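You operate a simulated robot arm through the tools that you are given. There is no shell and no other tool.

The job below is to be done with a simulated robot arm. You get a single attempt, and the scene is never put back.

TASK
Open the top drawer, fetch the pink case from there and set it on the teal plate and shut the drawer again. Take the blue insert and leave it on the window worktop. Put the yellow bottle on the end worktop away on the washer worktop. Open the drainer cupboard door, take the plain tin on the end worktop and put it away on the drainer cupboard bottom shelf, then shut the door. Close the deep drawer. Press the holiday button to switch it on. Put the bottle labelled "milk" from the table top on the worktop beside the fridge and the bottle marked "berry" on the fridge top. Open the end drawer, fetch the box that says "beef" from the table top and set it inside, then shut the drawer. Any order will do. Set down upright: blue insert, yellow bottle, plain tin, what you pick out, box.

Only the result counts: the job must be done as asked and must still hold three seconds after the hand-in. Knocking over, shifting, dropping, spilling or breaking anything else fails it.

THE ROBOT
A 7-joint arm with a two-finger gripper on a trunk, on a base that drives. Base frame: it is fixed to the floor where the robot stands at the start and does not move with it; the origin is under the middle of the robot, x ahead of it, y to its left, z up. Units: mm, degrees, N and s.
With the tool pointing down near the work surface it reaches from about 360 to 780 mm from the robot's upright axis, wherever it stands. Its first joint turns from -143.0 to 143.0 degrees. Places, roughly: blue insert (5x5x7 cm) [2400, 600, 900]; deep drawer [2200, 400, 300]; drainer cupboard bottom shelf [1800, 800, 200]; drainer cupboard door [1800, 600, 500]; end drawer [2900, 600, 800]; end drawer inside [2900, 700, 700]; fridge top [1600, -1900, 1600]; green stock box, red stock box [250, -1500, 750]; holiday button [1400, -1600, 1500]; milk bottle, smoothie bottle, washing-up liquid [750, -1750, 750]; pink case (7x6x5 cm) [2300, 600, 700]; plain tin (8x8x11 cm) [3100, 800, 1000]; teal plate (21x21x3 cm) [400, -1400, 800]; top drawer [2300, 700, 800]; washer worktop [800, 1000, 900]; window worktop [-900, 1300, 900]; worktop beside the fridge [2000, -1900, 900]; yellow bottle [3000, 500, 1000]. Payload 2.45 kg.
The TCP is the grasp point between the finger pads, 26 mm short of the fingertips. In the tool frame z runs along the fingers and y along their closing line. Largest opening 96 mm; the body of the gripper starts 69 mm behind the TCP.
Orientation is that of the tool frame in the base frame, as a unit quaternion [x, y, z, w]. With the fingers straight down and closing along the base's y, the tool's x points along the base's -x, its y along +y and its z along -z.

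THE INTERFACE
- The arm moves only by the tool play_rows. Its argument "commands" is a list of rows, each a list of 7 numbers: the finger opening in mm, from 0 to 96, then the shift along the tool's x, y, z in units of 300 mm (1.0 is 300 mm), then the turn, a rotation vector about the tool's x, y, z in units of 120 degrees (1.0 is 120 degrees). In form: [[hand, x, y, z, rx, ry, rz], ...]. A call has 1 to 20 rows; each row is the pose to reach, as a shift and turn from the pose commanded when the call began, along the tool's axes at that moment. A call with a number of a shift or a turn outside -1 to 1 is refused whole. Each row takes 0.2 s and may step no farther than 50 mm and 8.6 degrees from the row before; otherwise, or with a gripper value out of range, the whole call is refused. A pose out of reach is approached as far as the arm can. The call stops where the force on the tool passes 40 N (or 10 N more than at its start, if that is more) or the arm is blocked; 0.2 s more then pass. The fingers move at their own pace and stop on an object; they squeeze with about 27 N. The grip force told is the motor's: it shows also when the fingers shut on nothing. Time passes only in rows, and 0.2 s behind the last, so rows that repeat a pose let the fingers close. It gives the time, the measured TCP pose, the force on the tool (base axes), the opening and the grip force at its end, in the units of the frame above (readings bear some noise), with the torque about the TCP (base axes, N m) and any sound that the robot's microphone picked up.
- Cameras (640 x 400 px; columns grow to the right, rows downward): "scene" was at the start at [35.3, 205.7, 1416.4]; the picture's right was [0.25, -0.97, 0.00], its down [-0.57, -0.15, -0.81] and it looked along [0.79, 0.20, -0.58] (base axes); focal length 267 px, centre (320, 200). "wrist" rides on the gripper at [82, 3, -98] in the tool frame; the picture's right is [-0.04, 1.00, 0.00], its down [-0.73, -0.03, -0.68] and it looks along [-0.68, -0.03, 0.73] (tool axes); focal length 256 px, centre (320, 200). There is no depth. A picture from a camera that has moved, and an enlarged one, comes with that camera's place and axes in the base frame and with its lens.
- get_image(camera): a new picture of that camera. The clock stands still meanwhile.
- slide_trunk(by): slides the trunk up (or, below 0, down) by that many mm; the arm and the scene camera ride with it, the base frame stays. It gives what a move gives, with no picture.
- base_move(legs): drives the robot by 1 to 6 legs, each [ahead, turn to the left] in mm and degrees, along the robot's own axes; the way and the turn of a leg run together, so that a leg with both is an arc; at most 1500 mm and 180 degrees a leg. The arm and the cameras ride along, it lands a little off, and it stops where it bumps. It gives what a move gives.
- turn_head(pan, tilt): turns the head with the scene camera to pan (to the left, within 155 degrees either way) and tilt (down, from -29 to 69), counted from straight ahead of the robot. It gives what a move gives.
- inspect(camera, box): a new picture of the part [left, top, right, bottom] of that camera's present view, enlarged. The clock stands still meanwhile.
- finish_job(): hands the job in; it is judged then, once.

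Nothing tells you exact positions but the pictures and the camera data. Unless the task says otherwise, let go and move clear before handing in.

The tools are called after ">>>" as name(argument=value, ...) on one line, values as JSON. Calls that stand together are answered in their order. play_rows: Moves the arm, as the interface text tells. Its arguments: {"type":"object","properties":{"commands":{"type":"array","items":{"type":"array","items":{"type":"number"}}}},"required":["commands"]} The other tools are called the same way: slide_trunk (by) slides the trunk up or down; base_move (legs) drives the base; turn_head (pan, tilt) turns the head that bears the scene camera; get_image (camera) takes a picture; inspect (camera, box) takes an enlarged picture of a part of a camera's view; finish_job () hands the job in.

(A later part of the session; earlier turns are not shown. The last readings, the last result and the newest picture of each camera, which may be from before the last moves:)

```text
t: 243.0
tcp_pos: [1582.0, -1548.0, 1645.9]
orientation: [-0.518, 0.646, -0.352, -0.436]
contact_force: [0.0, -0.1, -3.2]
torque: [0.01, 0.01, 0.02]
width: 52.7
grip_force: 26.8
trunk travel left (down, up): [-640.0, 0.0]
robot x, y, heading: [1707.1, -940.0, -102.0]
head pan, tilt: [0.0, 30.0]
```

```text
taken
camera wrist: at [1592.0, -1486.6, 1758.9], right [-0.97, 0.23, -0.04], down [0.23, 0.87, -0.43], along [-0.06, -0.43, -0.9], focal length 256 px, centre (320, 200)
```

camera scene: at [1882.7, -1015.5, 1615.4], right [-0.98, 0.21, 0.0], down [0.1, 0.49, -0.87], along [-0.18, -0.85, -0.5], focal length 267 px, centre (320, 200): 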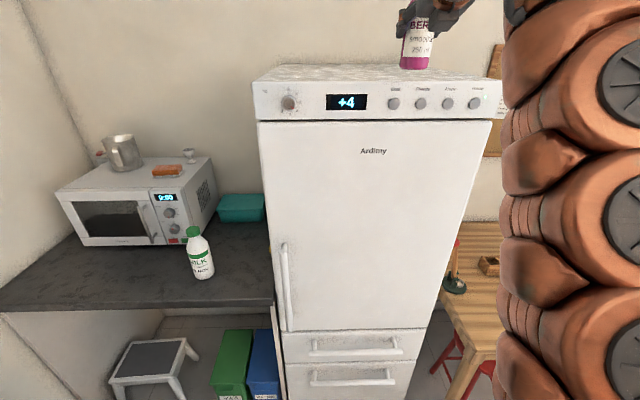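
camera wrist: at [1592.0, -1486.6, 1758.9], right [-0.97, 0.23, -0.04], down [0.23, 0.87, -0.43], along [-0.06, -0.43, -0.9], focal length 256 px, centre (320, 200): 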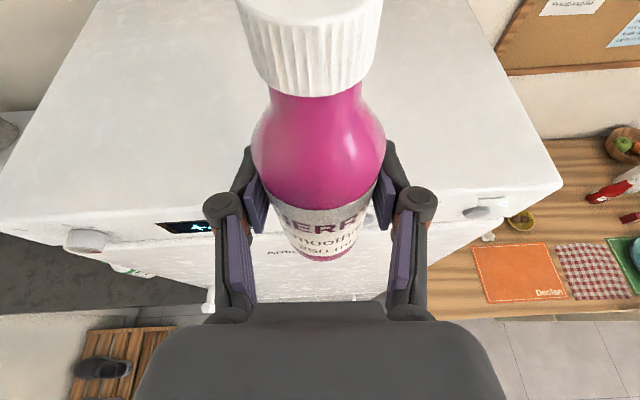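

>>> base_move(legs=[[130, 0]])

>>> play_rows(commands=[[30, -0.031, 0, 0.012, 0, 0, 0], [30, -0.047, 0, 0.018, 0, 0, 0], [30, -0.056, 0, 0.0215, 0, 0, 0], [30, -0.065, 0, 0.025, 0, 0, 0], [30, -0.074, 0, 0.0285, 0, 0, 0], [30, -0.083, 0, 0.032, 0, 0, 0], [30, -0.092, 0, 0.0355, 0, 0, 0]])

>>> get_image(camera="scene")

>>> get_image(camera="wrist")

```text
t: 244.3
tcp_pos: [1555.7, -1673.7, 1647.4]
orientation: [-0.518, 0.646, -0.353, -0.436]
contact_force: [0.9, -0.1, -2.9]
torque: [0.02, 0.01, -0.04]
width: 52.5
grip_force: 27.2
trunk travel left (down, up): [-640.0, 0.0]
robot x, y, heading: [1689.1, -1065.4, -102.1]
head pan, tilt: [0.0, 30.0]
```

```text
t: 245.9
tcp_pos: [1555.6, -1673.6, 1619.9]
orientation: [-0.517, 0.645, -0.354, -0.438]
contact_force: [1.1, -4.1, 27.0]
torque: [-0.15, 0.04, -0.12]
width: 53.1
grip_force: 26.4
trunk travel left (down, up): [-640.0, 0.0]
robot x, y, heading: [1686.4, -1062.9, -101.9]
head pan, tilt: [0.0, 30.0]
```

```text
taken
camera scene: at [1856.2, -1140.6, 1616.0], right [-0.98, 0.21, 0.0], down [0.1, 0.49, -0.87], along [-0.18, -0.85, -0.5], focal length 267 px, centre (320, 200)
```

scene: 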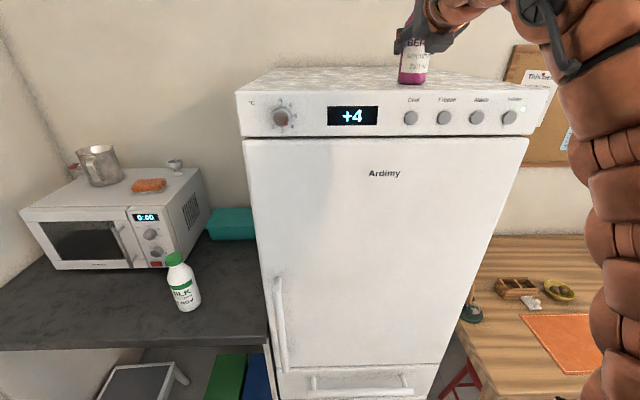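

```text
taken
camera wrist: at [1565.9, -1610.5, 1731.6], right [-0.97, 0.23, -0.04], down [0.23, 0.87, -0.43], along [-0.06, -0.43, -0.9], focal length 256 px, centre (320, 200)
```

wrist: 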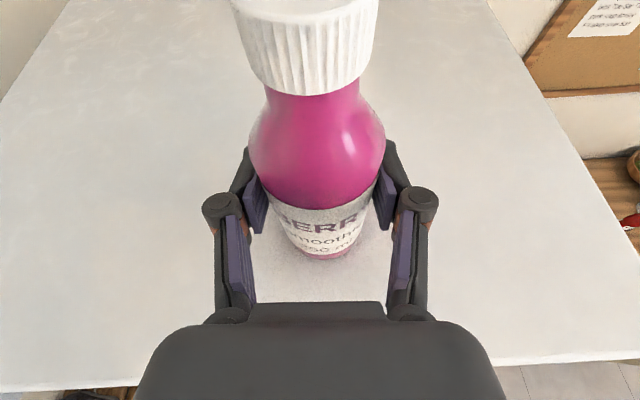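

The bottle touches the fridge top. I release and withdraw along the tool axis.

>>> play_rows(commands=[[52, 0.006, 0, -0.002, 0, 0, 0], [60, 0.008, 0, -0.003, 0, 0, 0], [74, 0.008, 0, -0.003, 0, 0, 0], [84, 0.008, 0, -0.003, 0, 0, 0], [84, 0.008, 0, -0.003, 0, 0, 0]])

>>> get_image(camera="wrist")

>>> base_move(legs=[[-150, 0]])

>>> get_image(camera="wrist")

```text
t: 247.1
tcp_pos: [1554.3, -1672.4, 1620.1]
orientation: [-0.518, 0.646, -0.353, -0.435]
contact_force: [0.2, 0.8, -0.6]
torque: [0.01, 0.03, -0.04]
width: 84.0
grip_force: 0.0
trunk travel left (down, up): [-640.0, 0.0]
robot x, y, heading: [1687.8, -1066.0, -102.0]
head pan, tilt: [0.0, 30.0]
```

```text
taken
camera wrist: at [1565.3, -1612.4, 1731.9], right [-0.97, 0.23, -0.04], down [0.23, 0.87, -0.43], along [-0.06, -0.43, -0.9], focal length 256 px, centre (320, 200)
```

wrist: 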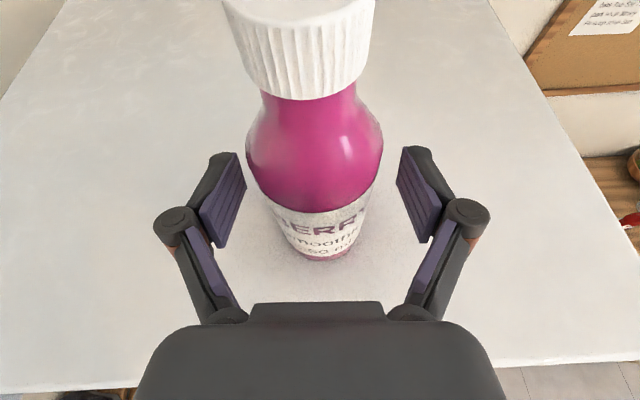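

```text
t: 248.5
tcp_pos: [1585.5, -1522.9, 1620.4]
orientation: [-0.517, 0.647, -0.352, -0.436]
contact_force: [-0.1, -0.5, -0.3]
torque: [0.03, -0.01, 0.0]
width: 84.2
grip_force: 0.1
trunk travel left (down, up): [-640.0, 0.0]
robot x, y, heading: [1719.6, -911.8, -102.1]
head pan, tilt: [0.0, 30.0]
```

```text
taken
camera wrist: at [1596.2, -1462.9, 1731.7], right [-0.97, 0.23, -0.04], down [0.23, 0.87, -0.43], along [-0.06, -0.43, -0.9], focal length 256 px, centre (320, 200)
```

wrist: 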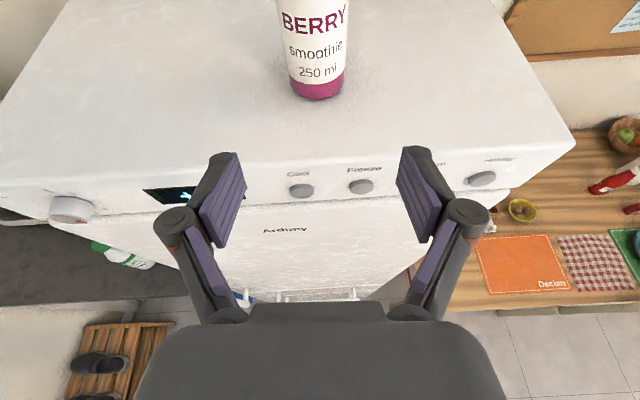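

Berry stands on the fridge top with the Holiday light on. Next I back off, bring the arm down to a level pose, and return to the counter to shut the top drawer.

>>> base_move(legs=[[-250, 0]])

>>> play_rows(commands=[[60, -0.08, 0, 0.08, 0, 0, 0], [30, -0.16, 0, 0.16, 0, 0, 0], [0, -0.25, 0, 0.24, 0, 0, 0], [0, -0.34, 0, 0.32, 0, 0, 0], [0, -0.43, 0, 0.4, 0, 0, 0], [0, -0.52, 0, 0.48, 0, 0, 0], [0, -0.6, 0, 0.55, 0, 0, 0], [0, -0.66, 0, 0.57, 0, 0, 0]])

>>> play_rows(commands=[[0, -0.1, 0, 0.05, 0, 0.06, 0], [0, -0.2, 0, 0.1, 0, 0.12, 0], [0, -0.3, 0, 0.15, 0, 0.17, 0], [0, -0.4, 0, 0.2, 0, 0.17, 0], [0, -0.5, 0, 0.22, 0, 0.17, 0], [0, -0.6, 0, 0.24, 0, 0.17, 0]])

>>> base_move(legs=[[0, 105], [435, 0], [0, 76.5]])

>>> get_image(camera="wrist")

>>> get_image(camera="scene")

```text
t: 250.3
tcp_pos: [1637.8, -1279.9, 1620.9]
orientation: [-0.516, 0.648, -0.351, -0.437]
contact_force: [-0.3, -0.1, -0.5]
torque: [0.0, 0.04, 0.0]
width: 84.0
grip_force: 0.1
trunk travel left (down, up): [-640.0, 0.0]
robot x, y, heading: [1769.0, -669.6, -102.3]
head pan, tilt: [0.0, 30.0]
```

```text
t: 252.1
tcp_pos: [1622.6, -1364.5, 1371.5]
orientation: [-0.517, 0.647, -0.352, -0.436]
contact_force: [0.6, -0.4, -0.5]
torque: [-0.01, 0.01, -0.04]
width: 0.0
grip_force: 26.9
trunk travel left (down, up): [-640.0, 0.0]
robot x, y, heading: [1772.4, -670.0, -102.1]
head pan, tilt: [0.0, 30.0]
```

```text
t: 253.5
tcp_pos: [1621.2, -1365.2, 1180.6]
orientation: [-0.445, 0.56, -0.437, -0.544]
contact_force: [0.3, 0.2, 0.0]
torque: [0.05, 0.02, -0.01]
width: 0.0
grip_force: 26.6
trunk travel left (down, up): [-640.0, 0.0]
robot x, y, heading: [1772.5, -671.3, -102.2]
head pan, tilt: [0.0, 30.0]
```

```text
t: 263.9
tcp_pos: [2315.1, 45.1, 1179.6]
orientation: [0.545, 0.464, 0.53, -0.455]
contact_force: [0.6, -0.3, 0.4]
torque: [-0.01, -0.01, 0.01]
width: 0.0
grip_force: 26.8
trunk travel left (down, up): [-640.0, 0.0]
robot x, y, heading: [2209.1, -651.4, 81.3]
head pan, tilt: [0.0, 30.0]
```

```text
taken
camera wrist: at [2304.3, -49.9, 1263.5], right [0.99, -0.16, -0.04], down [-0.14, -0.68, -0.72], along [0.08, 0.71, -0.7], focal length 256 px, centre (320, 200)
```

wrist: 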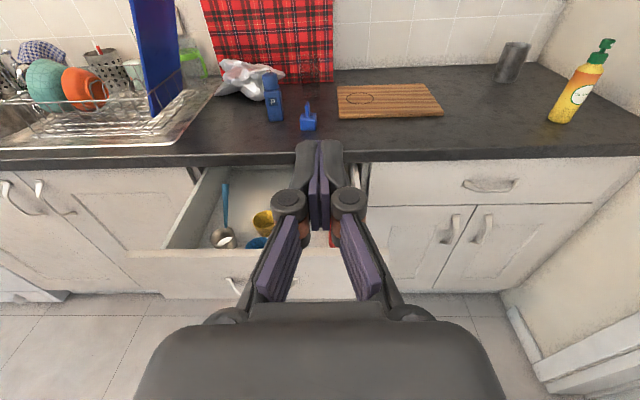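

```text
taken
camera scene: at [2036.0, -586.3, 1615.4], right [0.99, -0.15, 0.0], down [-0.08, -0.49, -0.87], along [0.13, 0.86, -0.5], focal length 267 px, centre (320, 200)
```

scene: 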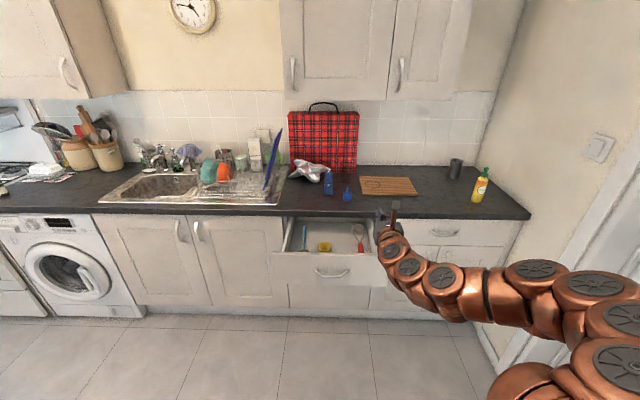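

I square up, lower to z≈790 and push the top drawer closed beside its handle.

>>> base_move(legs=[[0, -1.8]])

>>> slide_trunk(by=-390)

>>> get_image(camera="wrist")

```text
t: 264.7
tcp_pos: [2336.8, 41.2, 1179.5]
orientation: [0.553, 0.454, 0.538, -0.445]
contact_force: [-0.3, -0.8, 0.0]
torque: [0.01, 0.03, 0.0]
width: 0.0
grip_force: 27.1
trunk travel left (down, up): [-640.0, 0.0]
robot x, y, heading: [2208.8, -652.2, 79.4]
head pan, tilt: [0.0, 30.0]
```

```text
t: 268.4
tcp_pos: [2339.0, 42.4, 789.4]
orientation: [0.552, 0.455, 0.538, -0.446]
contact_force: [0.2, 0.4, 0.8]
torque: [0.04, -0.01, -0.01]
width: 0.0
grip_force: 26.8
trunk travel left (down, up): [-250.0, 390.0]
robot x, y, heading: [2211.5, -651.8, 79.8]
head pan, tilt: [0.0, 30.0]
```

```text
taken
camera wrist: at [2323.3, -53.2, 873.6], right [0.98, -0.19, -0.04], down [-0.16, -0.68, -0.72], along [0.11, 0.71, -0.7], focal length 256 px, centre (320, 200)
```

wrist: 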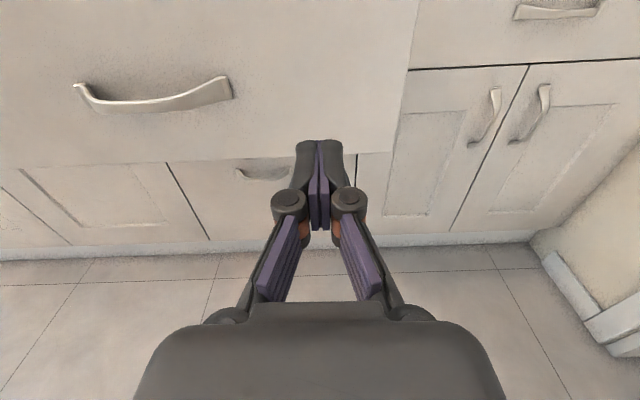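

>>> base_move(legs=[[200, 0]])

>>> base_move(legs=[[140, 0]])

>>> base_move(legs=[[60, 0]])

>>> play_rows(commands=[[0, 0, 0, 0.04, 0, 0, 0], [0, 0, 0, 0.07, 0, 0, 0], [0, 0, 0, 0.1, 0, 0, 0], [0, 0, 0, 0.13, 0, 0, 0], [0, 0, 0, 0.16, 0, 0, 0], [0, 0, 0, 0.19, 0, 0, 0]])

>>> get_image(camera="wrist")

>>> get_image(camera="scene")

```text
t: 270.0
tcp_pos: [2376.2, 238.3, 790.1]
orientation: [0.554, 0.453, 0.539, -0.444]
contact_force: [-0.2, 1.5, 0.7]
torque: [0.0, 0.0, 0.01]
width: 0.0
grip_force: 28.5
trunk travel left (down, up): [-250.0, 390.0]
robot x, y, heading: [2248.8, -458.7, 79.5]
head pan, tilt: [0.0, 30.0]
```

```text
t: 271.4
tcp_pos: [2399.6, 375.6, 790.3]
orientation: [0.554, 0.454, 0.538, -0.445]
contact_force: [0.8, -0.4, 0.2]
torque: [-0.01, 0.0, 0.03]
width: 0.0
grip_force: 28.7
trunk travel left (down, up): [-250.0, 390.0]
robot x, y, heading: [2271.2, -319.5, 79.5]
head pan, tilt: [0.0, 30.0]
```

```text
t: 272.3
tcp_pos: [2410.6, 435.6, 791.0]
orientation: [0.553, 0.454, 0.538, -0.445]
contact_force: [-0.5, 1.0, -0.6]
torque: [0.01, 0.01, 0.01]
width: 0.1
grip_force: 28.5
trunk travel left (down, up): [-250.0, 390.0]
robot x, y, heading: [2286.4, -261.9, 79.5]
head pan, tilt: [0.0, 30.0]
```

```text
t: 273.3
tcp_pos: [2417.3, 466.6, 789.8]
orientation: [0.554, 0.453, 0.537, -0.446]
contact_force: [-5.2, -40.6, 0.8]
torque: [0.52, 0.12, -0.04]
width: 6.3
grip_force: 28.7
trunk travel left (down, up): [-250.0, 390.0]
robot x, y, heading: [2282.9, -258.7, 79.7]
head pan, tilt: [0.0, 30.0]
stopped in row 4: the force on the tool passed its limit at 77 N (the readings are from after the stop); the commanded pose is now the measured one
```

```text
taken
camera wrist: at [2403.3, 372.3, 873.3], right [0.98, -0.19, -0.05], down [-0.17, -0.68, -0.72], along [0.1, 0.71, -0.7], focal length 256 px, centre (320, 200)
```

wrist: 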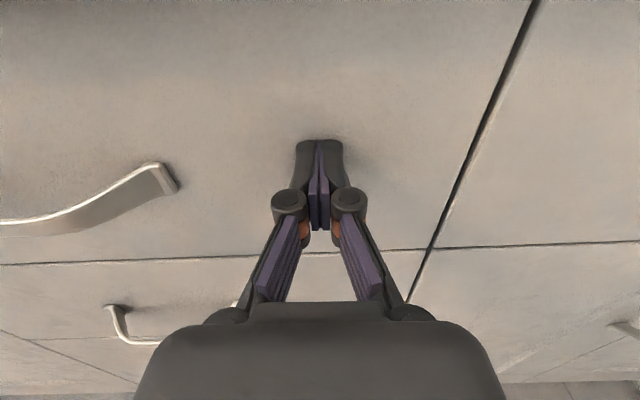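

```text
taken
camera scene: at [2111.2, -189.1, 1225.6], right [0.98, -0.18, 0.0], down [-0.09, -0.49, -0.87], along [0.16, 0.85, -0.5], focal length 267 px, centre (320, 200)
```

scene: 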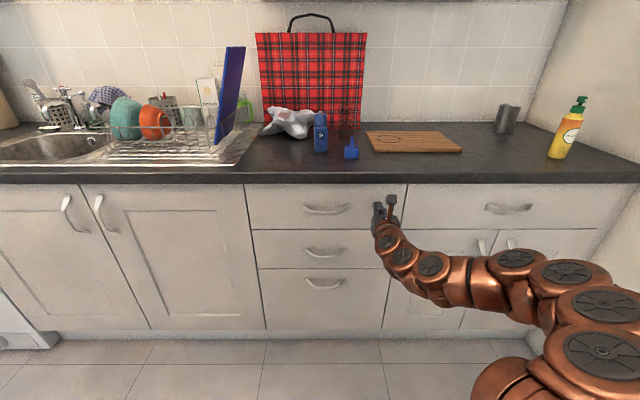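

The top drawer is fully shut. Next, the drainer cupboard: its door's handle is at the left edge near a≈1440 (room frame), hinge on the right. I drive there.

>>> base_move(legs=[[-200, 0], [0, 90], [815, 0], [0, -90]])

>>> get_image(camera="wrist")

>>> get_image(camera="scene")

```text
t: 286.4
tcp_pos: [1579.4, 437.2, 787.5]
orientation: [0.555, 0.454, 0.537, -0.444]
contact_force: [-0.8, -0.5, -0.9]
torque: [0.01, 0.0, 0.0]
width: 0.0
grip_force: 28.6
trunk travel left (down, up): [-250.0, 390.0]
robot x, y, heading: [1441.4, -293.4, 79.3]
head pan, tilt: [0.0, 30.0]
```

```text
taken
camera wrist: at [1564.1, 343.0, 871.7], right [0.98, -0.19, -0.05], down [-0.17, -0.68, -0.71], along [0.11, 0.71, -0.7], focal length 256 px, centre (320, 200)
```

wrist: 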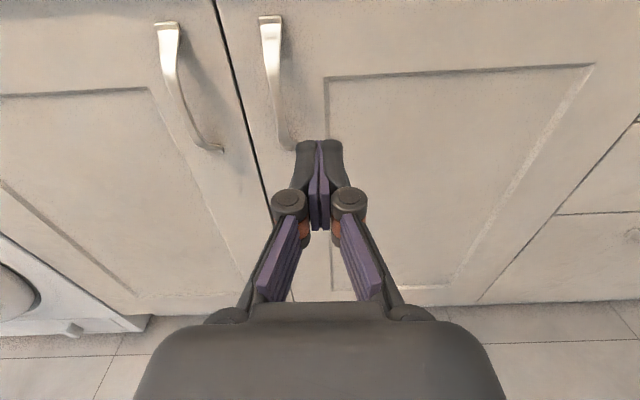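

```text
taken
camera scene: at [1270.4, -217.2, 1225.4], right [0.98, -0.19, 0.0], down [-0.09, -0.49, -0.87], along [0.16, 0.85, -0.5], focal length 267 px, centre (320, 200)
```

scene: 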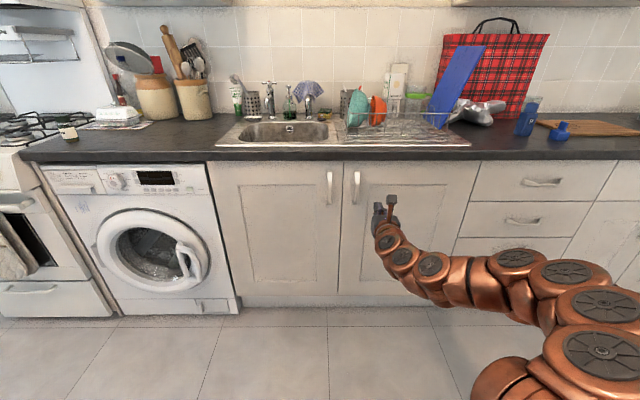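

The right door's handle runs z≈683–825 at a≈1427. I drive closer, line up on it with the fingers open horizontally.

>>> base_move(legs=[[80, 0]])

>>> play_rows(commands=[[30, -0.04, -0.08, 0, 0, 0, 0], [50, -0.073, -0.155, 0, 0, 0, 0], [50, -0.073, -0.155, 0.0, 0, 0, 0]])

>>> get_image(camera="wrist")

```text
t: 287.5
tcp_pos: [1594.0, 515.5, 787.7]
orientation: [0.555, 0.454, 0.537, -0.445]
contact_force: [0.5, 0.3, -0.5]
torque: [0.01, 0.01, 0.0]
width: 0.0
grip_force: 28.4
trunk travel left (down, up): [-250.0, 390.0]
robot x, y, heading: [1457.9, -214.9, 79.4]
head pan, tilt: [0.0, 30.0]
```

```text
t: 288.3
tcp_pos: [1545.7, 525.1, 765.7]
orientation: [0.555, 0.453, 0.537, -0.444]
contact_force: [0.1, 0.2, -1.0]
torque: [0.0, 0.01, 0.03]
width: 49.9
grip_force: 0.0
trunk travel left (down, up): [-250.0, 390.0]
robot x, y, heading: [1456.2, -213.4, 79.4]
head pan, tilt: [0.0, 30.0]
```

```text
taken
camera wrist: at [1532.3, 430.7, 849.7], right [0.98, -0.19, -0.05], down [-0.17, -0.68, -0.71], along [0.11, 0.71, -0.7], focal length 256 px, centre (320, 200)
```

wrist: 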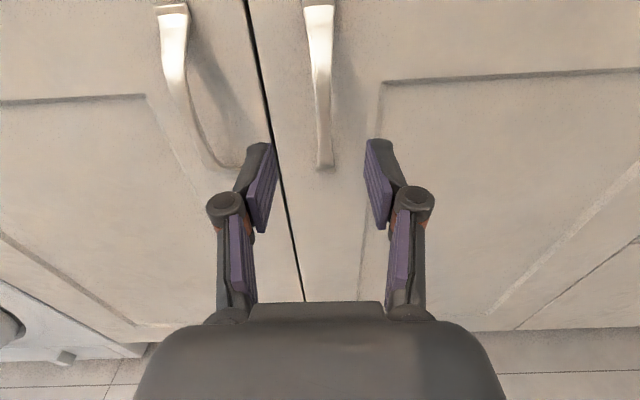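

>>> play_rows(commands=[[50, 0, 0, 0.1, 0, 0, 0], [50, 0, 0, 0.2, 0, 0, 0], [50, 0, 0, 0.3, 0, 0, 0], [50, 0, 0, 0.3, 0, 0, 0]])

>>> get_image(camera="wrist")

```text
t: 289.3
tcp_pos: [1565.5, 614.0, 763.4]
orientation: [0.555, 0.453, 0.538, -0.444]
contact_force: [-0.1, 0.2, 0.3]
torque: [0.03, 0.0, -0.01]
width: 50.0
grip_force: 0.1
trunk travel left (down, up): [-250.0, 390.0]
robot x, y, heading: [1456.6, -213.7, 79.2]
head pan, tilt: [0.0, 30.0]
```

```text
taken
camera wrist: at [1551.5, 520.3, 847.6], right [0.98, -0.19, -0.05], down [-0.17, -0.68, -0.71], along [0.11, 0.71, -0.7], focal length 256 px, centre (320, 200)
```

wrist: 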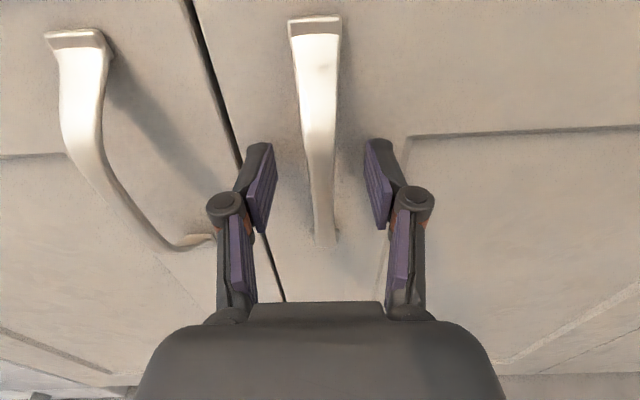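

>>> play_rows(commands=[[30, 0, 0, 0, 0, 0, 0], [10, 0, 0, 0, 0, 0, 0], [0, 0, 0, 0, 0, 0, 0], [0, 0, 0, 0, 0, 0, 0], [0, 0, 0, 0, 0, 0, 0]])

>>> get_image(camera="wrist")

```text
t: 290.5
tcp_pos: [1567.0, 614.2, 763.5]
orientation: [0.556, 0.453, 0.537, -0.444]
contact_force: [5.3, -1.0, -1.0]
torque: [0.02, -0.4, 0.0]
width: 8.5
grip_force: 36.0
trunk travel left (down, up): [-250.0, 390.0]
robot x, y, heading: [1454.2, -212.5, 79.2]
head pan, tilt: [0.0, 30.0]
```

```text
taken
camera wrist: at [1552.4, 520.1, 847.3], right [0.98, -0.2, -0.05], down [-0.17, -0.68, -0.71], along [0.11, 0.71, -0.7], focal length 256 px, centre (320, 200)
```

wrist: 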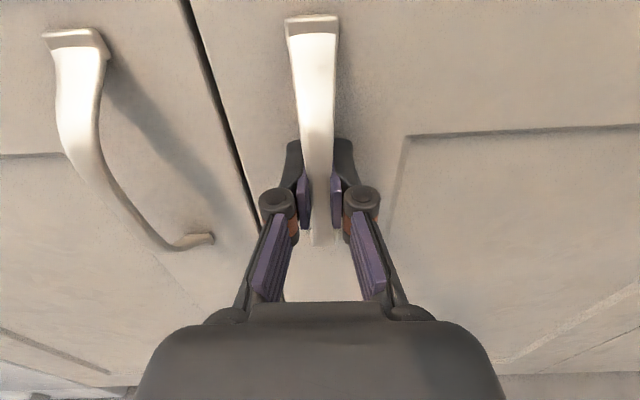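

The handle is gripped. I pull the door open along its hinge arc, turning the hand with it.

>>> play_rows(commands=[[0, 0, 0.009, -0.079, 0.025, 0, 0], [0, 0, 0.021, -0.158, 0.05, 0, 0], [0, 0, 0.038, -0.236, 0.075, 0, 0], [0, 0, 0.059, -0.313, 0.1, 0, 0], [0, 0, 0.084, -0.389, 0.125, 0, 0]])

>>> get_image(camera="scene")

```text
t: 291.7
tcp_pos: [1571.1, 494.4, 763.9]
orientation: [0.495, 0.52, 0.473, -0.512]
contact_force: [21.4, 3.6, -30.6]
torque: [-0.04, -0.77, -0.02]
width: 8.5
grip_force: 36.0
trunk travel left (down, up): [-250.0, 390.0]
robot x, y, heading: [1454.6, -213.9, 79.3]
head pan, tilt: [0.0, 30.0]
```

```text
taken
camera scene: at [1286.7, -136.7, 1225.1], right [0.98, -0.19, 0.0], down [-0.09, -0.49, -0.87], along [0.16, 0.85, -0.5], focal length 267 px, centre (320, 200)
```

scene: 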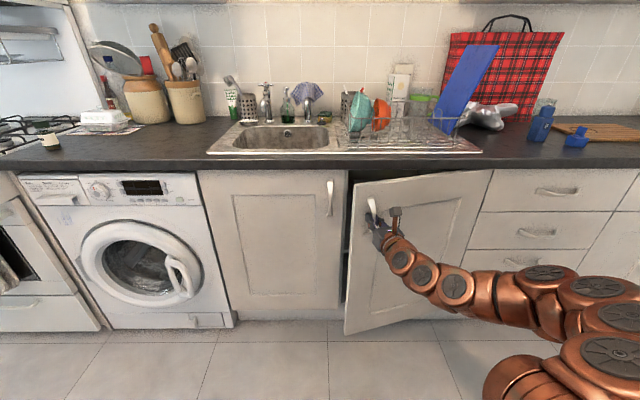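

>>> play_rows(commands=[[0, -0.012, 0.018, -0.07, 0.025, 0, 0], [0, -0.016, 0.031, -0.148, 0.05, 0, 0], [0, -0.02, 0.048, -0.226, 0.075, 0, 0]])

>>> get_image(camera="scene")

```text
t: 292.5
tcp_pos: [1587.0, 425.8, 763.9]
orientation: [0.451, 0.554, 0.432, -0.55]
contact_force: [12.3, 4.5, 0.3]
torque: [-0.35, -1.0, 0.0]
width: 9.1
grip_force: 36.8
trunk travel left (down, up): [-250.0, 390.0]
robot x, y, heading: [1453.8, -216.6, 79.0]
head pan, tilt: [0.0, 30.0]
```

```text
taken
camera scene: at [1286.0, -138.3, 1225.8], right [0.98, -0.19, 0.0], down [-0.09, -0.49, -0.87], along [0.16, 0.85, -0.5], focal length 267 px, centre (320, 200)
```

scene: 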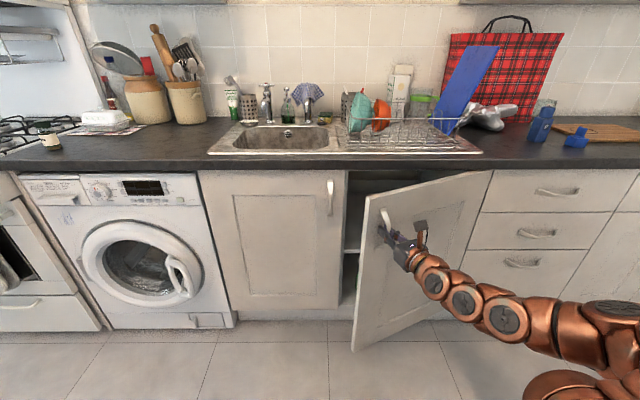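

>>> play_rows(commands=[[0, 0, 0.018, -0.075, 0.025, 0, 0], [0, 0, 0.031, -0.153, 0.05, 0, 0], [0, 0, 0.048, -0.23, 0.075, 0, 0], [0, 0, 0.069, -0.307, 0.1, 0, 0]])

>>> get_image(camera="scene")

```text
t: 293.5
tcp_pos: [1598.9, 392.2, 764.3]
orientation: [0.427, 0.572, 0.41, -0.568]
contact_force: [-19.8, -7.6, 16.7]
torque: [0.63, -0.67, 0.06]
width: 8.5
grip_force: 35.5
out of reach, approached as far as the arm can: row 2, 3, 4
trunk travel left (down, up): [-250.0, 390.0]
robot x, y, heading: [1455.3, -212.7, 79.6]
head pan, tilt: [0.0, 30.0]
```

```text
taken
camera scene: at [1284.3, -139.7, 1225.5], right [0.98, -0.18, 0.0], down [-0.09, -0.49, -0.87], along [0.16, 0.85, -0.5], focal length 267 px, centre (320, 200)
```

scene: 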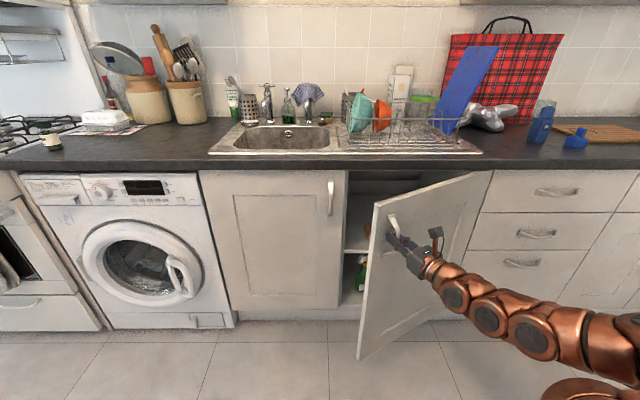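

The door is about 28° open and the arm is at its limit. I release wide, back off, then will hook the door's inner edge to swing it further.

>>> play_rows(commands=[[40, 0, 0, 0, 0, 0, 0], [70, 0, 0, 0, 0, 0, 0], [90, 0, 0, 0, 0, 0, 0], [90, 0, 0, 0, 0, 0, 0], [90, 0, 0, 0, 0, 0, 0]])

>>> base_move(legs=[[-90, 0]])

>>> get_image(camera="scene")

>>> get_image(camera="wrist")

```text
t: 294.7
tcp_pos: [1601.2, 393.7, 761.8]
orientation: [0.428, 0.572, 0.409, -0.568]
contact_force: [0.2, -0.4, 0.2]
torque: [-0.02, 0.0, -0.01]
width: 90.2
grip_force: 0.1
trunk travel left (down, up): [-250.0, 390.0]
robot x, y, heading: [1453.2, -213.2, 79.3]
head pan, tilt: [0.0, 30.0]
```

```text
t: 295.8
tcp_pos: [1583.9, 306.1, 763.0]
orientation: [0.429, 0.571, 0.409, -0.567]
contact_force: [0.1, -0.3, 0.4]
torque: [0.03, 0.02, 0.0]
width: 90.1
grip_force: 0.0
trunk travel left (down, up): [-250.0, 390.0]
robot x, y, heading: [1438.0, -304.7, 79.4]
head pan, tilt: [0.0, 30.0]
```

```text
taken
camera scene: at [1268.6, -226.8, 1225.4], right [0.98, -0.18, 0.0], down [-0.09, -0.49, -0.87], along [0.16, 0.85, -0.5], focal length 267 px, centre (320, 200)
```

scene: 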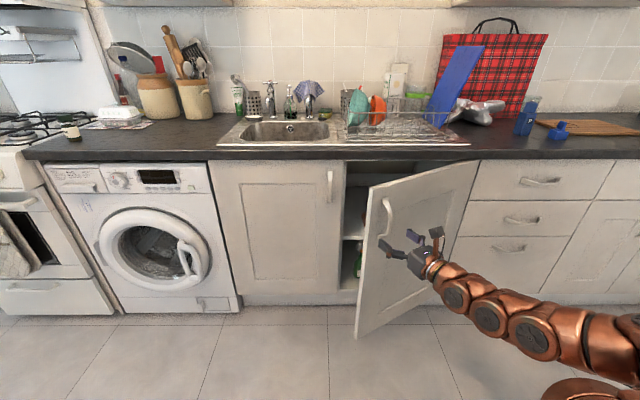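

```text
taken
camera wrist: at [1618.8, 215.9, 845.5], right [0.95, 0.3, -0.06], down [0.17, -0.68, -0.72], along [-0.25, 0.68, -0.69], focal length 256 px, centre (320, 200)
```

wrist: 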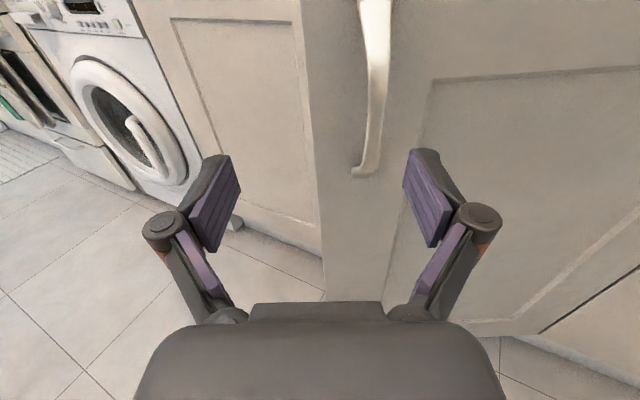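

The door edge is at roughly (a 1439, b 688). I'll straighten the hand, go around the left of the edge, and use the open right finger to sweep the door from inside.

>>> base_move(legs=[[-40, 0]])

>>> play_rows(commands=[[96, 0, -0.05, 0.09, -0.046, 0, 0], [96, 0, -0.11, 0.19, -0.093, 0, 0], [96, 0, -0.17, 0.29, -0.139, 0, 0], [96, 0, -0.23, 0.39, -0.186, 0, 0], [96, 0, -0.289, 0.495, -0.232, 0, 0], [96, 0, -0.289, 0.495, -0.232, 0, 0]])

>>> get_image(camera="wrist")

>>> get_image(camera="scene")

```text
t: 296.7
tcp_pos: [1577.6, 267.1, 762.4]
orientation: [0.428, 0.572, 0.408, -0.568]
contact_force: [-0.4, 0.2, 1.1]
torque: [0.01, 0.0, 0.01]
width: 90.3
grip_force: 0.1
trunk travel left (down, up): [-250.0, 390.0]
robot x, y, heading: [1431.5, -337.7, 79.4]
head pan, tilt: [0.0, 30.0]
```

```text
t: 298.1
tcp_pos: [1449.2, 381.6, 761.8]
orientation: [0.553, 0.456, 0.535, -0.446]
contact_force: [-0.4, 0.4, 0.4]
torque: [0.01, 0.01, 0.01]
width: 95.8
grip_force: 0.0
trunk travel left (down, up): [-250.0, 390.0]
robot x, y, heading: [1423.3, -341.6, 79.4]
head pan, tilt: [0.0, 30.0]
```

```text
taken
camera wrist: at [1435.8, 286.3, 845.3], right [0.98, -0.19, -0.05], down [-0.16, -0.68, -0.71], along [0.1, 0.71, -0.7], focal length 256 px, centre (320, 200)
```

wrist: 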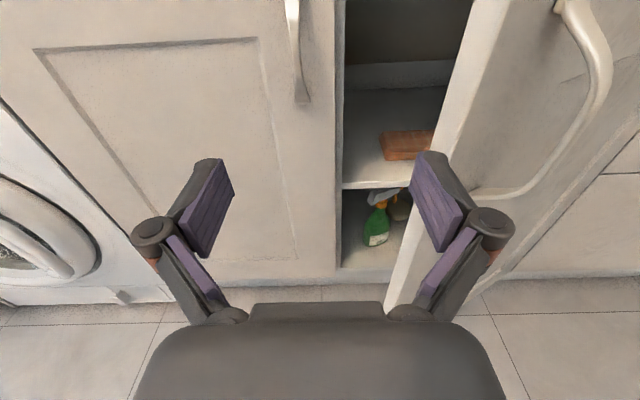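

```text
taken
camera scene: at [1261.1, -266.1, 1225.4], right [0.98, -0.18, 0.0], down [-0.09, -0.49, -0.87], along [0.16, 0.85, -0.5], focal length 267 px, centre (320, 200)
```

scene: 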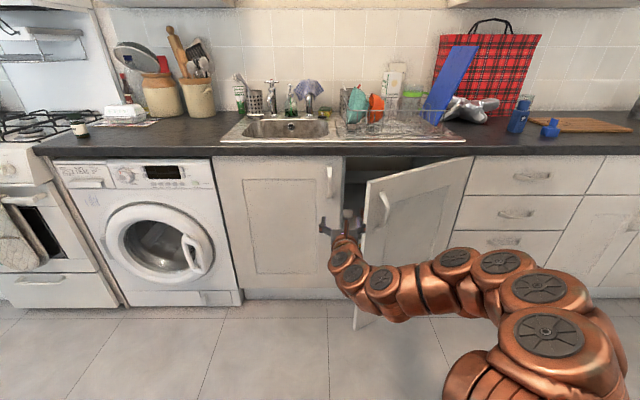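

>>> play_rows(commands=[[96, 0, 0, 0.11, 0, 0, 0], [96, 0, 0, 0.217, 0, 0, 0], [96, 0, 0.1, 0.217, 0, 0, 0], [96, 0, 0.2, 0.217, 0, 0, 0], [96, 0, 0.3, 0.217, 0, 0, 0], [96, 0, 0.4, 0.217, 0, 0, 0], [96, 0, 0.5, 0.217, 0, 0, 0], [96, 0, 0.6, 0.217, 0, 0, 0], [96, 0, 0.7, 0.217, 0, 0, 0], [96, 0, 0.8, 0.217, 0, 0, 0], [96, 0, 0.9, 0.217, 0, 0, 0], [96, 0, 1.0, 0.217, 0, 0, 0]])

>>> get_image(camera="scene")

>>> get_image(camera="wrist")

```text
t: 299.0
tcp_pos: [1492.1, 436.4, 761.0]
orientation: [0.546, 0.466, 0.528, -0.454]
contact_force: [-11.4, -4.6, 4.0]
torque: [-0.12, -0.22, -0.52]
width: 93.7
grip_force: 0.0
trunk travel left (down, up): [-250.0, 390.0]
robot x, y, heading: [1433.6, -339.3, 79.5]
head pan, tilt: [0.0, 30.0]
stopped in row 4: the force on the tool passed its limit at 47 N (the readings are from after the stop); the commanded pose is now the measured one
```

```text
taken
camera scene: at [1260.1, -267.5, 1225.4], right [0.98, -0.18, 0.0], down [-0.09, -0.49, -0.87], along [0.16, 0.85, -0.5], focal length 267 px, centre (320, 200)
```

scene: 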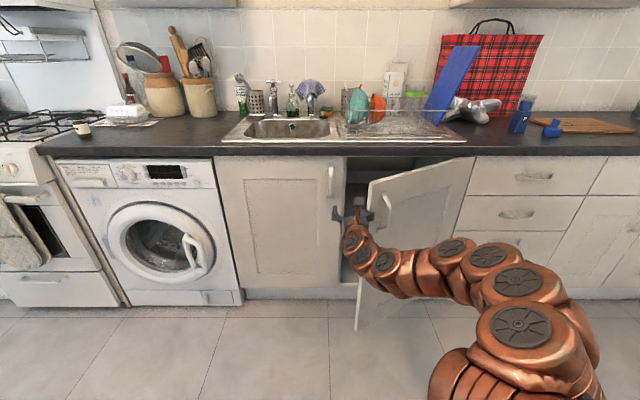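

```text
taken
camera wrist: at [1480.2, 342.0, 845.2], right [0.99, -0.16, -0.04], down [-0.14, -0.69, -0.71], along [0.08, 0.71, -0.7], focal length 256 px, centre (320, 200)
```

wrist: 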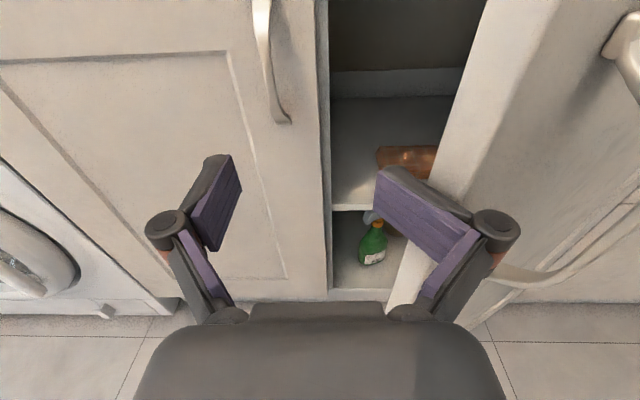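

The open finger bent under the impact. I close the fingers and push the inner edge slowly along the door's arc instead.

>>> play_rows(commands=[[60, 0, -0.03, 0.0, 0, 0, 0], [20, 0, -0.03, 0.0, 0, 0, 0], [0, 0, -0.03, 0.0, 0, 0, 0], [0, 0, 0.0, 0.01, 0, 0, 0], [0, 0, 0.05, 0.01, 0, 0, 0], [0, 0, 0.08, 0.01, 0, 0, 0], [0, 0, 0.107, 0.01, 0, 0, 0], [0, 0, 0.125, -0.025, 0, 0, 0], [0, 0, 0.145, -0.06, 0, 0, 0], [0, 0, 0.165, -0.095, 0, 0, 0], [0, 0, 0.187, -0.13, 0, 0, 0], [0, 0, 0.207, -0.17, 0, 0, 0], [0, 0, 0.235, -0.21, 0, 0, 0], [0, 0, 0.265, -0.25, 0, 0, 0], [0, 0, 0.3, -0.295, 0, 0, 0], [0, 0, 0.33, -0.337, 0, 0, 0], [0, 0, 0.38, -0.337, 0, 0, 0], [0, 0, 0.43, -0.337, 0, 0, 0], [0, 0, 0.48, -0.337, 0, 0, 0], [0, 0, 0.53, -0.337, 0, 0, 0]])

>>> get_image(camera="scene")

>>> get_image(camera="wrist")

```text
t: 300.9
tcp_pos: [1522.1, 424.6, 759.0]
orientation: [0.544, 0.469, 0.526, -0.456]
contact_force: [-9.5, -2.8, 2.1]
torque: [0.01, -0.03, -0.05]
width: 0.0
grip_force: 27.2
trunk travel left (down, up): [-250.0, 390.0]
robot x, y, heading: [1433.2, -340.9, 79.7]
head pan, tilt: [0.0, 30.0]
stopped in row 9: the force on the tool passed its limit at 44 N (the readings are from after the stop); the commanded pose is now the measured one
```

```text
taken
camera scene: at [1259.9, -268.1, 1225.3], right [0.98, -0.18, 0.0], down [-0.09, -0.49, -0.87], along [0.15, 0.85, -0.5], focal length 267 px, centre (320, 200)
```

scene: 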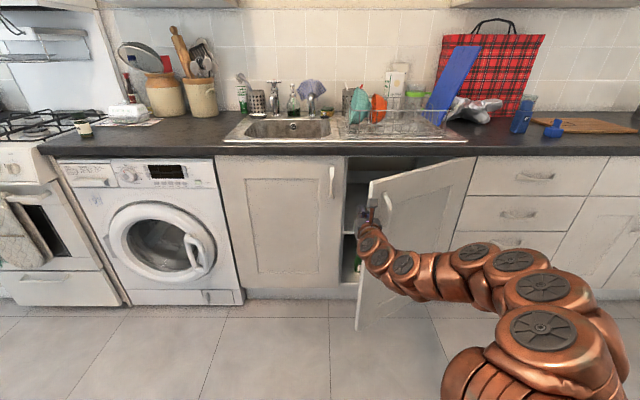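

```text
taken
camera wrist: at [1512.7, 329.8, 844.1], right [0.99, -0.15, -0.04], down [-0.13, -0.69, -0.71], along [0.07, 0.71, -0.7], focal length 256 px, centre (320, 200)
```

wrist: 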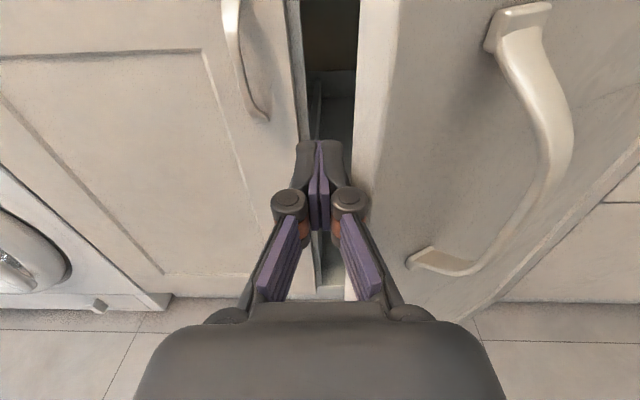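

Pushing sideways has too little leverage. I'll come from the left instead, hand pointing diagonally behind the door edge, and sweep it open perpendicular to the door.

>>> base_move(legs=[[-150, 0], [0, 71], [776, 0], [0, -116]])

>>> get_image(camera="wrist")

>>> get_image(camera="scene")

```text
t: 313.9
tcp_pos: [1341.3, 359.4, 759.8]
orientation: [0.682, 0.225, 0.66, -0.22]
contact_force: [-0.2, 0.4, -1.0]
torque: [-0.01, 0.0, -0.01]
width: 0.0
grip_force: 26.3
trunk travel left (down, up): [-250.0, 390.0]
robot x, y, heading: [734.8, -121.2, 35.0]
head pan, tilt: [0.0, 30.0]
```

```text
taken
camera wrist: at [1266.5, 300.5, 843.6], right [0.6, -0.8, -0.04], down [-0.58, -0.39, -0.71], along [0.55, 0.45, -0.7], focal length 256 px, centre (320, 200)
```

wrist: 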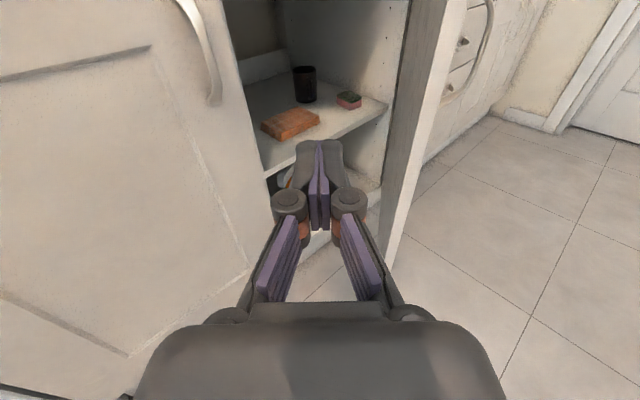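

```text
taken
camera scene: at [664.8, 55.1, 1225.4], right [0.57, -0.82, 0.0], down [-0.41, -0.29, -0.87], along [0.71, 0.5, -0.5], focal length 267 px, centre (320, 200)
```

scene: 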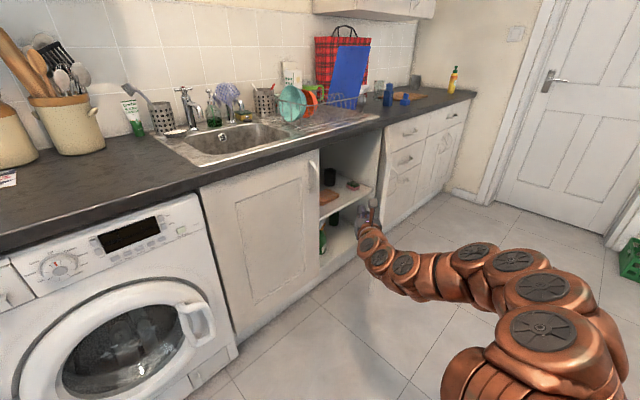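

>>> inspect(camera="wrist", box=[220, 0, 540, 200])

>>> inspect(camera="scene", box=[280, 120, 440, 280])

```text
2.00 times, centred on (380, 100) of wrist
camera zoom: at [1266.5, 300.5, 843.6], right [0.6, -0.8, -0.04], down [-0.58, -0.39, -0.71], along [0.55, 0.45, -0.7], focal length 512 px, centre (200, 400)
```

zoom: 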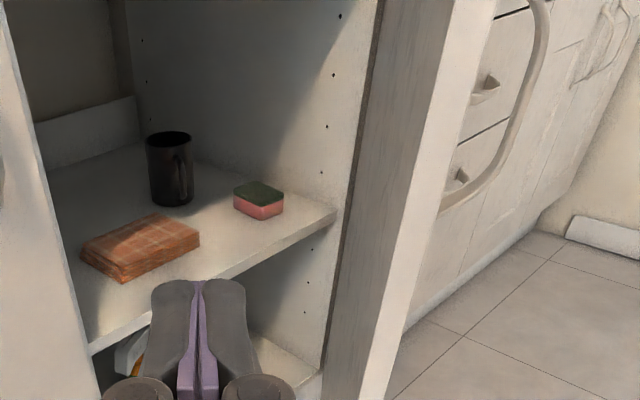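

```text
2.50 times, centred on (360, 200) of scene
camera zoom: at [664.8, 55.1, 1225.4], right [0.57, -0.82, 0.0], down [-0.41, -0.29, -0.87], along [0.71, 0.5, -0.5], focal length 668 px, centre (220, 200)
```

zoom: 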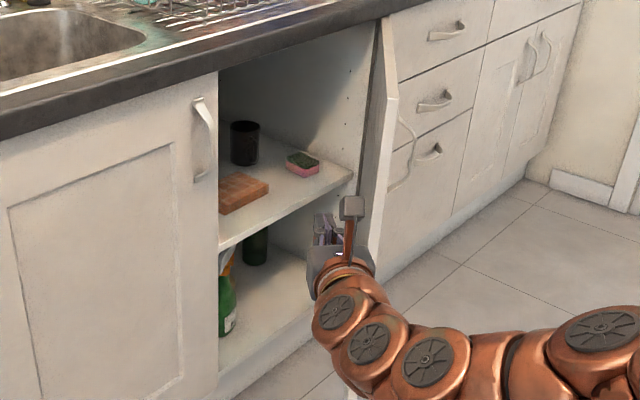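

The door is actually about 34° open now. I drive in diagonally so the fingers pass behind its edge.

>>> base_move(legs=[[190, 0]])

>>> get_image(camera="wrist")

```text
t: 315.4
tcp_pos: [1497.3, 470.3, 759.0]
orientation: [0.682, 0.225, 0.66, -0.221]
contact_force: [-0.1, -0.1, -0.1]
torque: [-0.05, -0.02, 0.02]
width: 0.0
grip_force: 27.1
trunk travel left (down, up): [-250.0, 390.0]
robot x, y, heading: [895.1, -8.5, 35.1]
head pan, tilt: [0.0, 30.0]
```

```text
taken
camera wrist: at [1422.8, 411.1, 843.6], right [0.6, -0.8, -0.04], down [-0.58, -0.39, -0.71], along [0.55, 0.45, -0.7], focal length 256 px, centre (320, 200)
```

wrist: 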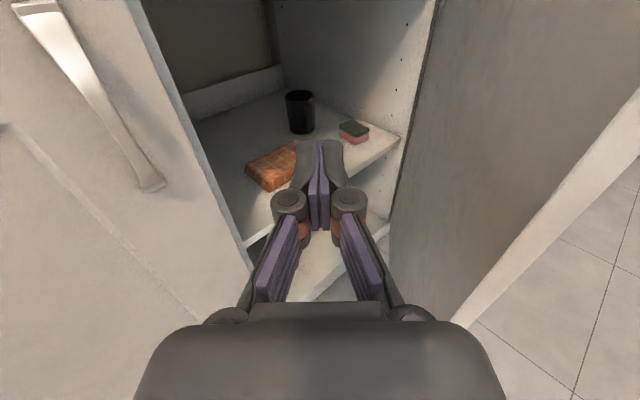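

The fingers are behind the door with its edge at my right. I sweep right slowly to push the door open.

>>> play_rows(commands=[[0, 0, 0.13, 0, 0, 0, 0], [0, 0, 0.24, 0, 0, 0, 0], [0, 0, 0.27, 0, 0, 0, 0], [0, 0, 0.3, 0, 0, 0, 0], [0, 0, 0.325, -0.005, 0, 0, 0], [0, 0, 0.35, -0.01, 0, 0, 0], [0, 0, 0.375, -0.015, 0, 0, 0], [0, 0, 0.4, -0.02, 0, 0, 0], [0, 0, 0.425, -0.025, 0, 0, 0], [0, 0, 0.45, -0.03, 0, 0, 0], [0, 0, 0.475, -0.035, 0, 0, 0], [0, 0, 0.5, -0.04, 0, 0, 0], [0, 0, 0.525, -0.045, 0, 0, 0], [0, 0, 0.55, -0.05, 0, 0, 0], [0, 0, 0.575, -0.05, 0, 0, 0], [0, 0, 0.6, -0.05, 0, 0, 0], [0, 0, 0.625, -0.05, 0, 0, 0], [0, 0, 0.65, -0.05, 0, 0, 0], [0, 0, 0.675, -0.05, 0, 0, 0], [0, 0, 0.7, -0.05, 0, 0, 0]])

>>> get_image(camera="wrist")

```text
t: 319.6
tcp_pos: [1610.6, 293.6, 758.9]
orientation: [0.682, 0.226, 0.66, -0.221]
contact_force: [0.4, 0.2, -0.1]
torque: [0.0, 0.0, -0.03]
width: 0.0
grip_force: 26.8
trunk travel left (down, up): [-250.0, 390.0]
robot x, y, heading: [887.8, -8.7, 35.1]
head pan, tilt: [0.0, 30.0]
```

```text
taken
camera wrist: at [1536.5, 233.5, 843.5], right [0.6, -0.8, -0.04], down [-0.58, -0.39, -0.71], along [0.55, 0.45, -0.7], focal length 256 px, centre (320, 200)
```

wrist: 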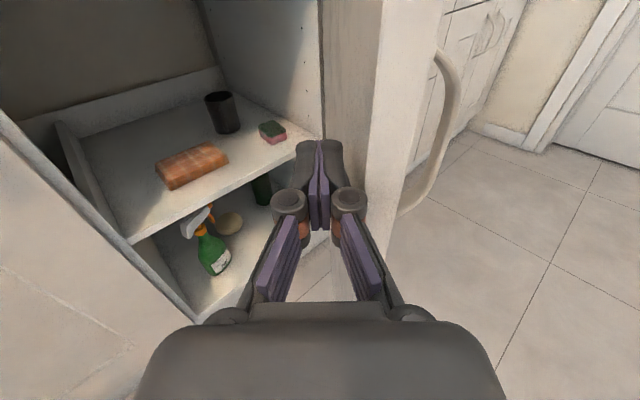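

The door swings easily this way. I keep sweeping to open it further.

>>> play_rows(commands=[[0, 0, 0.05, 0, 0, 0, 0], [0, 0, 0.1, 0.0, 0, 0, 0], [0, 0, 0.14, 0, 0, 0, 0], [0, 0, 0.18, 0.0, 0, 0, 0], [0, 0, 0.22, 0.0, 0, 0, 0], [0, 0, 0.26, 0.0, 0, 0, 0], [0, 0, 0.3, 0.01, 0, 0, 0], [0, 0, 0.34, 0.015, 0, 0, 0], [0, 0, 0.38, 0.02, 0, 0, 0], [0, 0, 0.42, 0.03, 0, 0, 0], [0, 0, 0.46, 0.04, 0, 0, 0], [0, 0, 0.5, 0.05, 0, 0, 0], [0, 0, 0.54, 0.06, 0, 0, 0], [0, 0, 0.58, 0.075, 0, 0, 0], [0, 0, 0.62, 0.09, 0, 0, 0], [0, 0, 0.66, 0.105, 0, 0, 0], [0, 0, 0.7, 0.12, 0, 0, 0], [0, 0, 0.74, 0.135, 0, 0, 0]])

>>> get_image(camera="wrist")

>>> get_image(camera="scene")

```text
t: 323.4
tcp_pos: [1635.8, 257.9, 759.3]
orientation: [0.681, 0.226, 0.66, -0.222]
contact_force: [-0.6, -0.3, 0.5]
torque: [0.01, -0.01, -0.01]
width: 0.2
grip_force: 27.2
out of reach, approached as far as the arm can: row 4, 5, 6, 7, 8, 9, 10, 11, 12, 13, 14, 15, 16, 17, 18
trunk travel left (down, up): [-250.0, 390.0]
robot x, y, heading: [887.2, -6.8, 35.2]
head pan, tilt: [0.0, 30.0]
```

```text
taken
camera wrist: at [1561.0, 199.3, 843.6], right [0.6, -0.8, -0.04], down [-0.58, -0.39, -0.71], along [0.55, 0.45, -0.7], focal length 256 px, centre (320, 200)
```

wrist: 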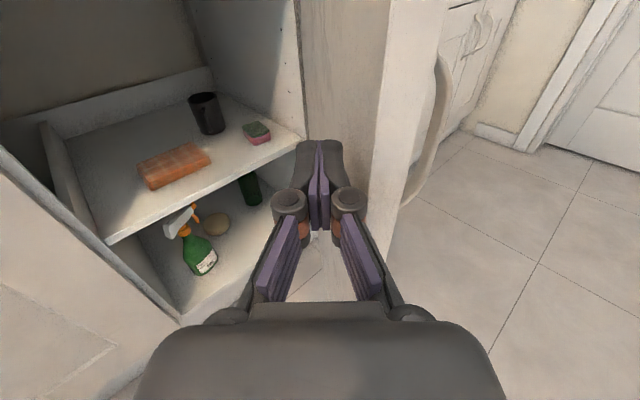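

```text
taken
camera scene: at [821.5, 164.8, 1225.4], right [0.57, -0.82, 0.0], down [-0.41, -0.29, -0.87], along [0.71, 0.5, -0.5], focal length 267 px, centre (320, 200)
```

scene: 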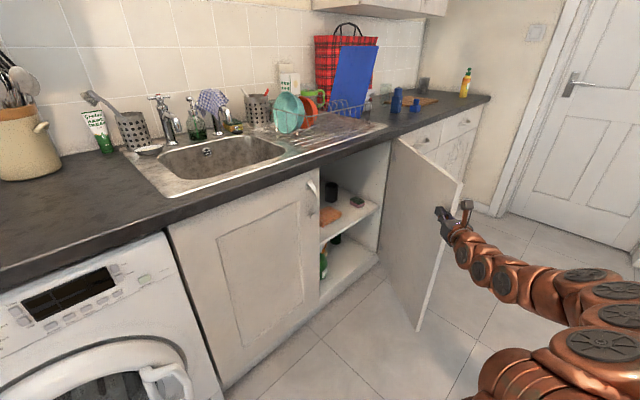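

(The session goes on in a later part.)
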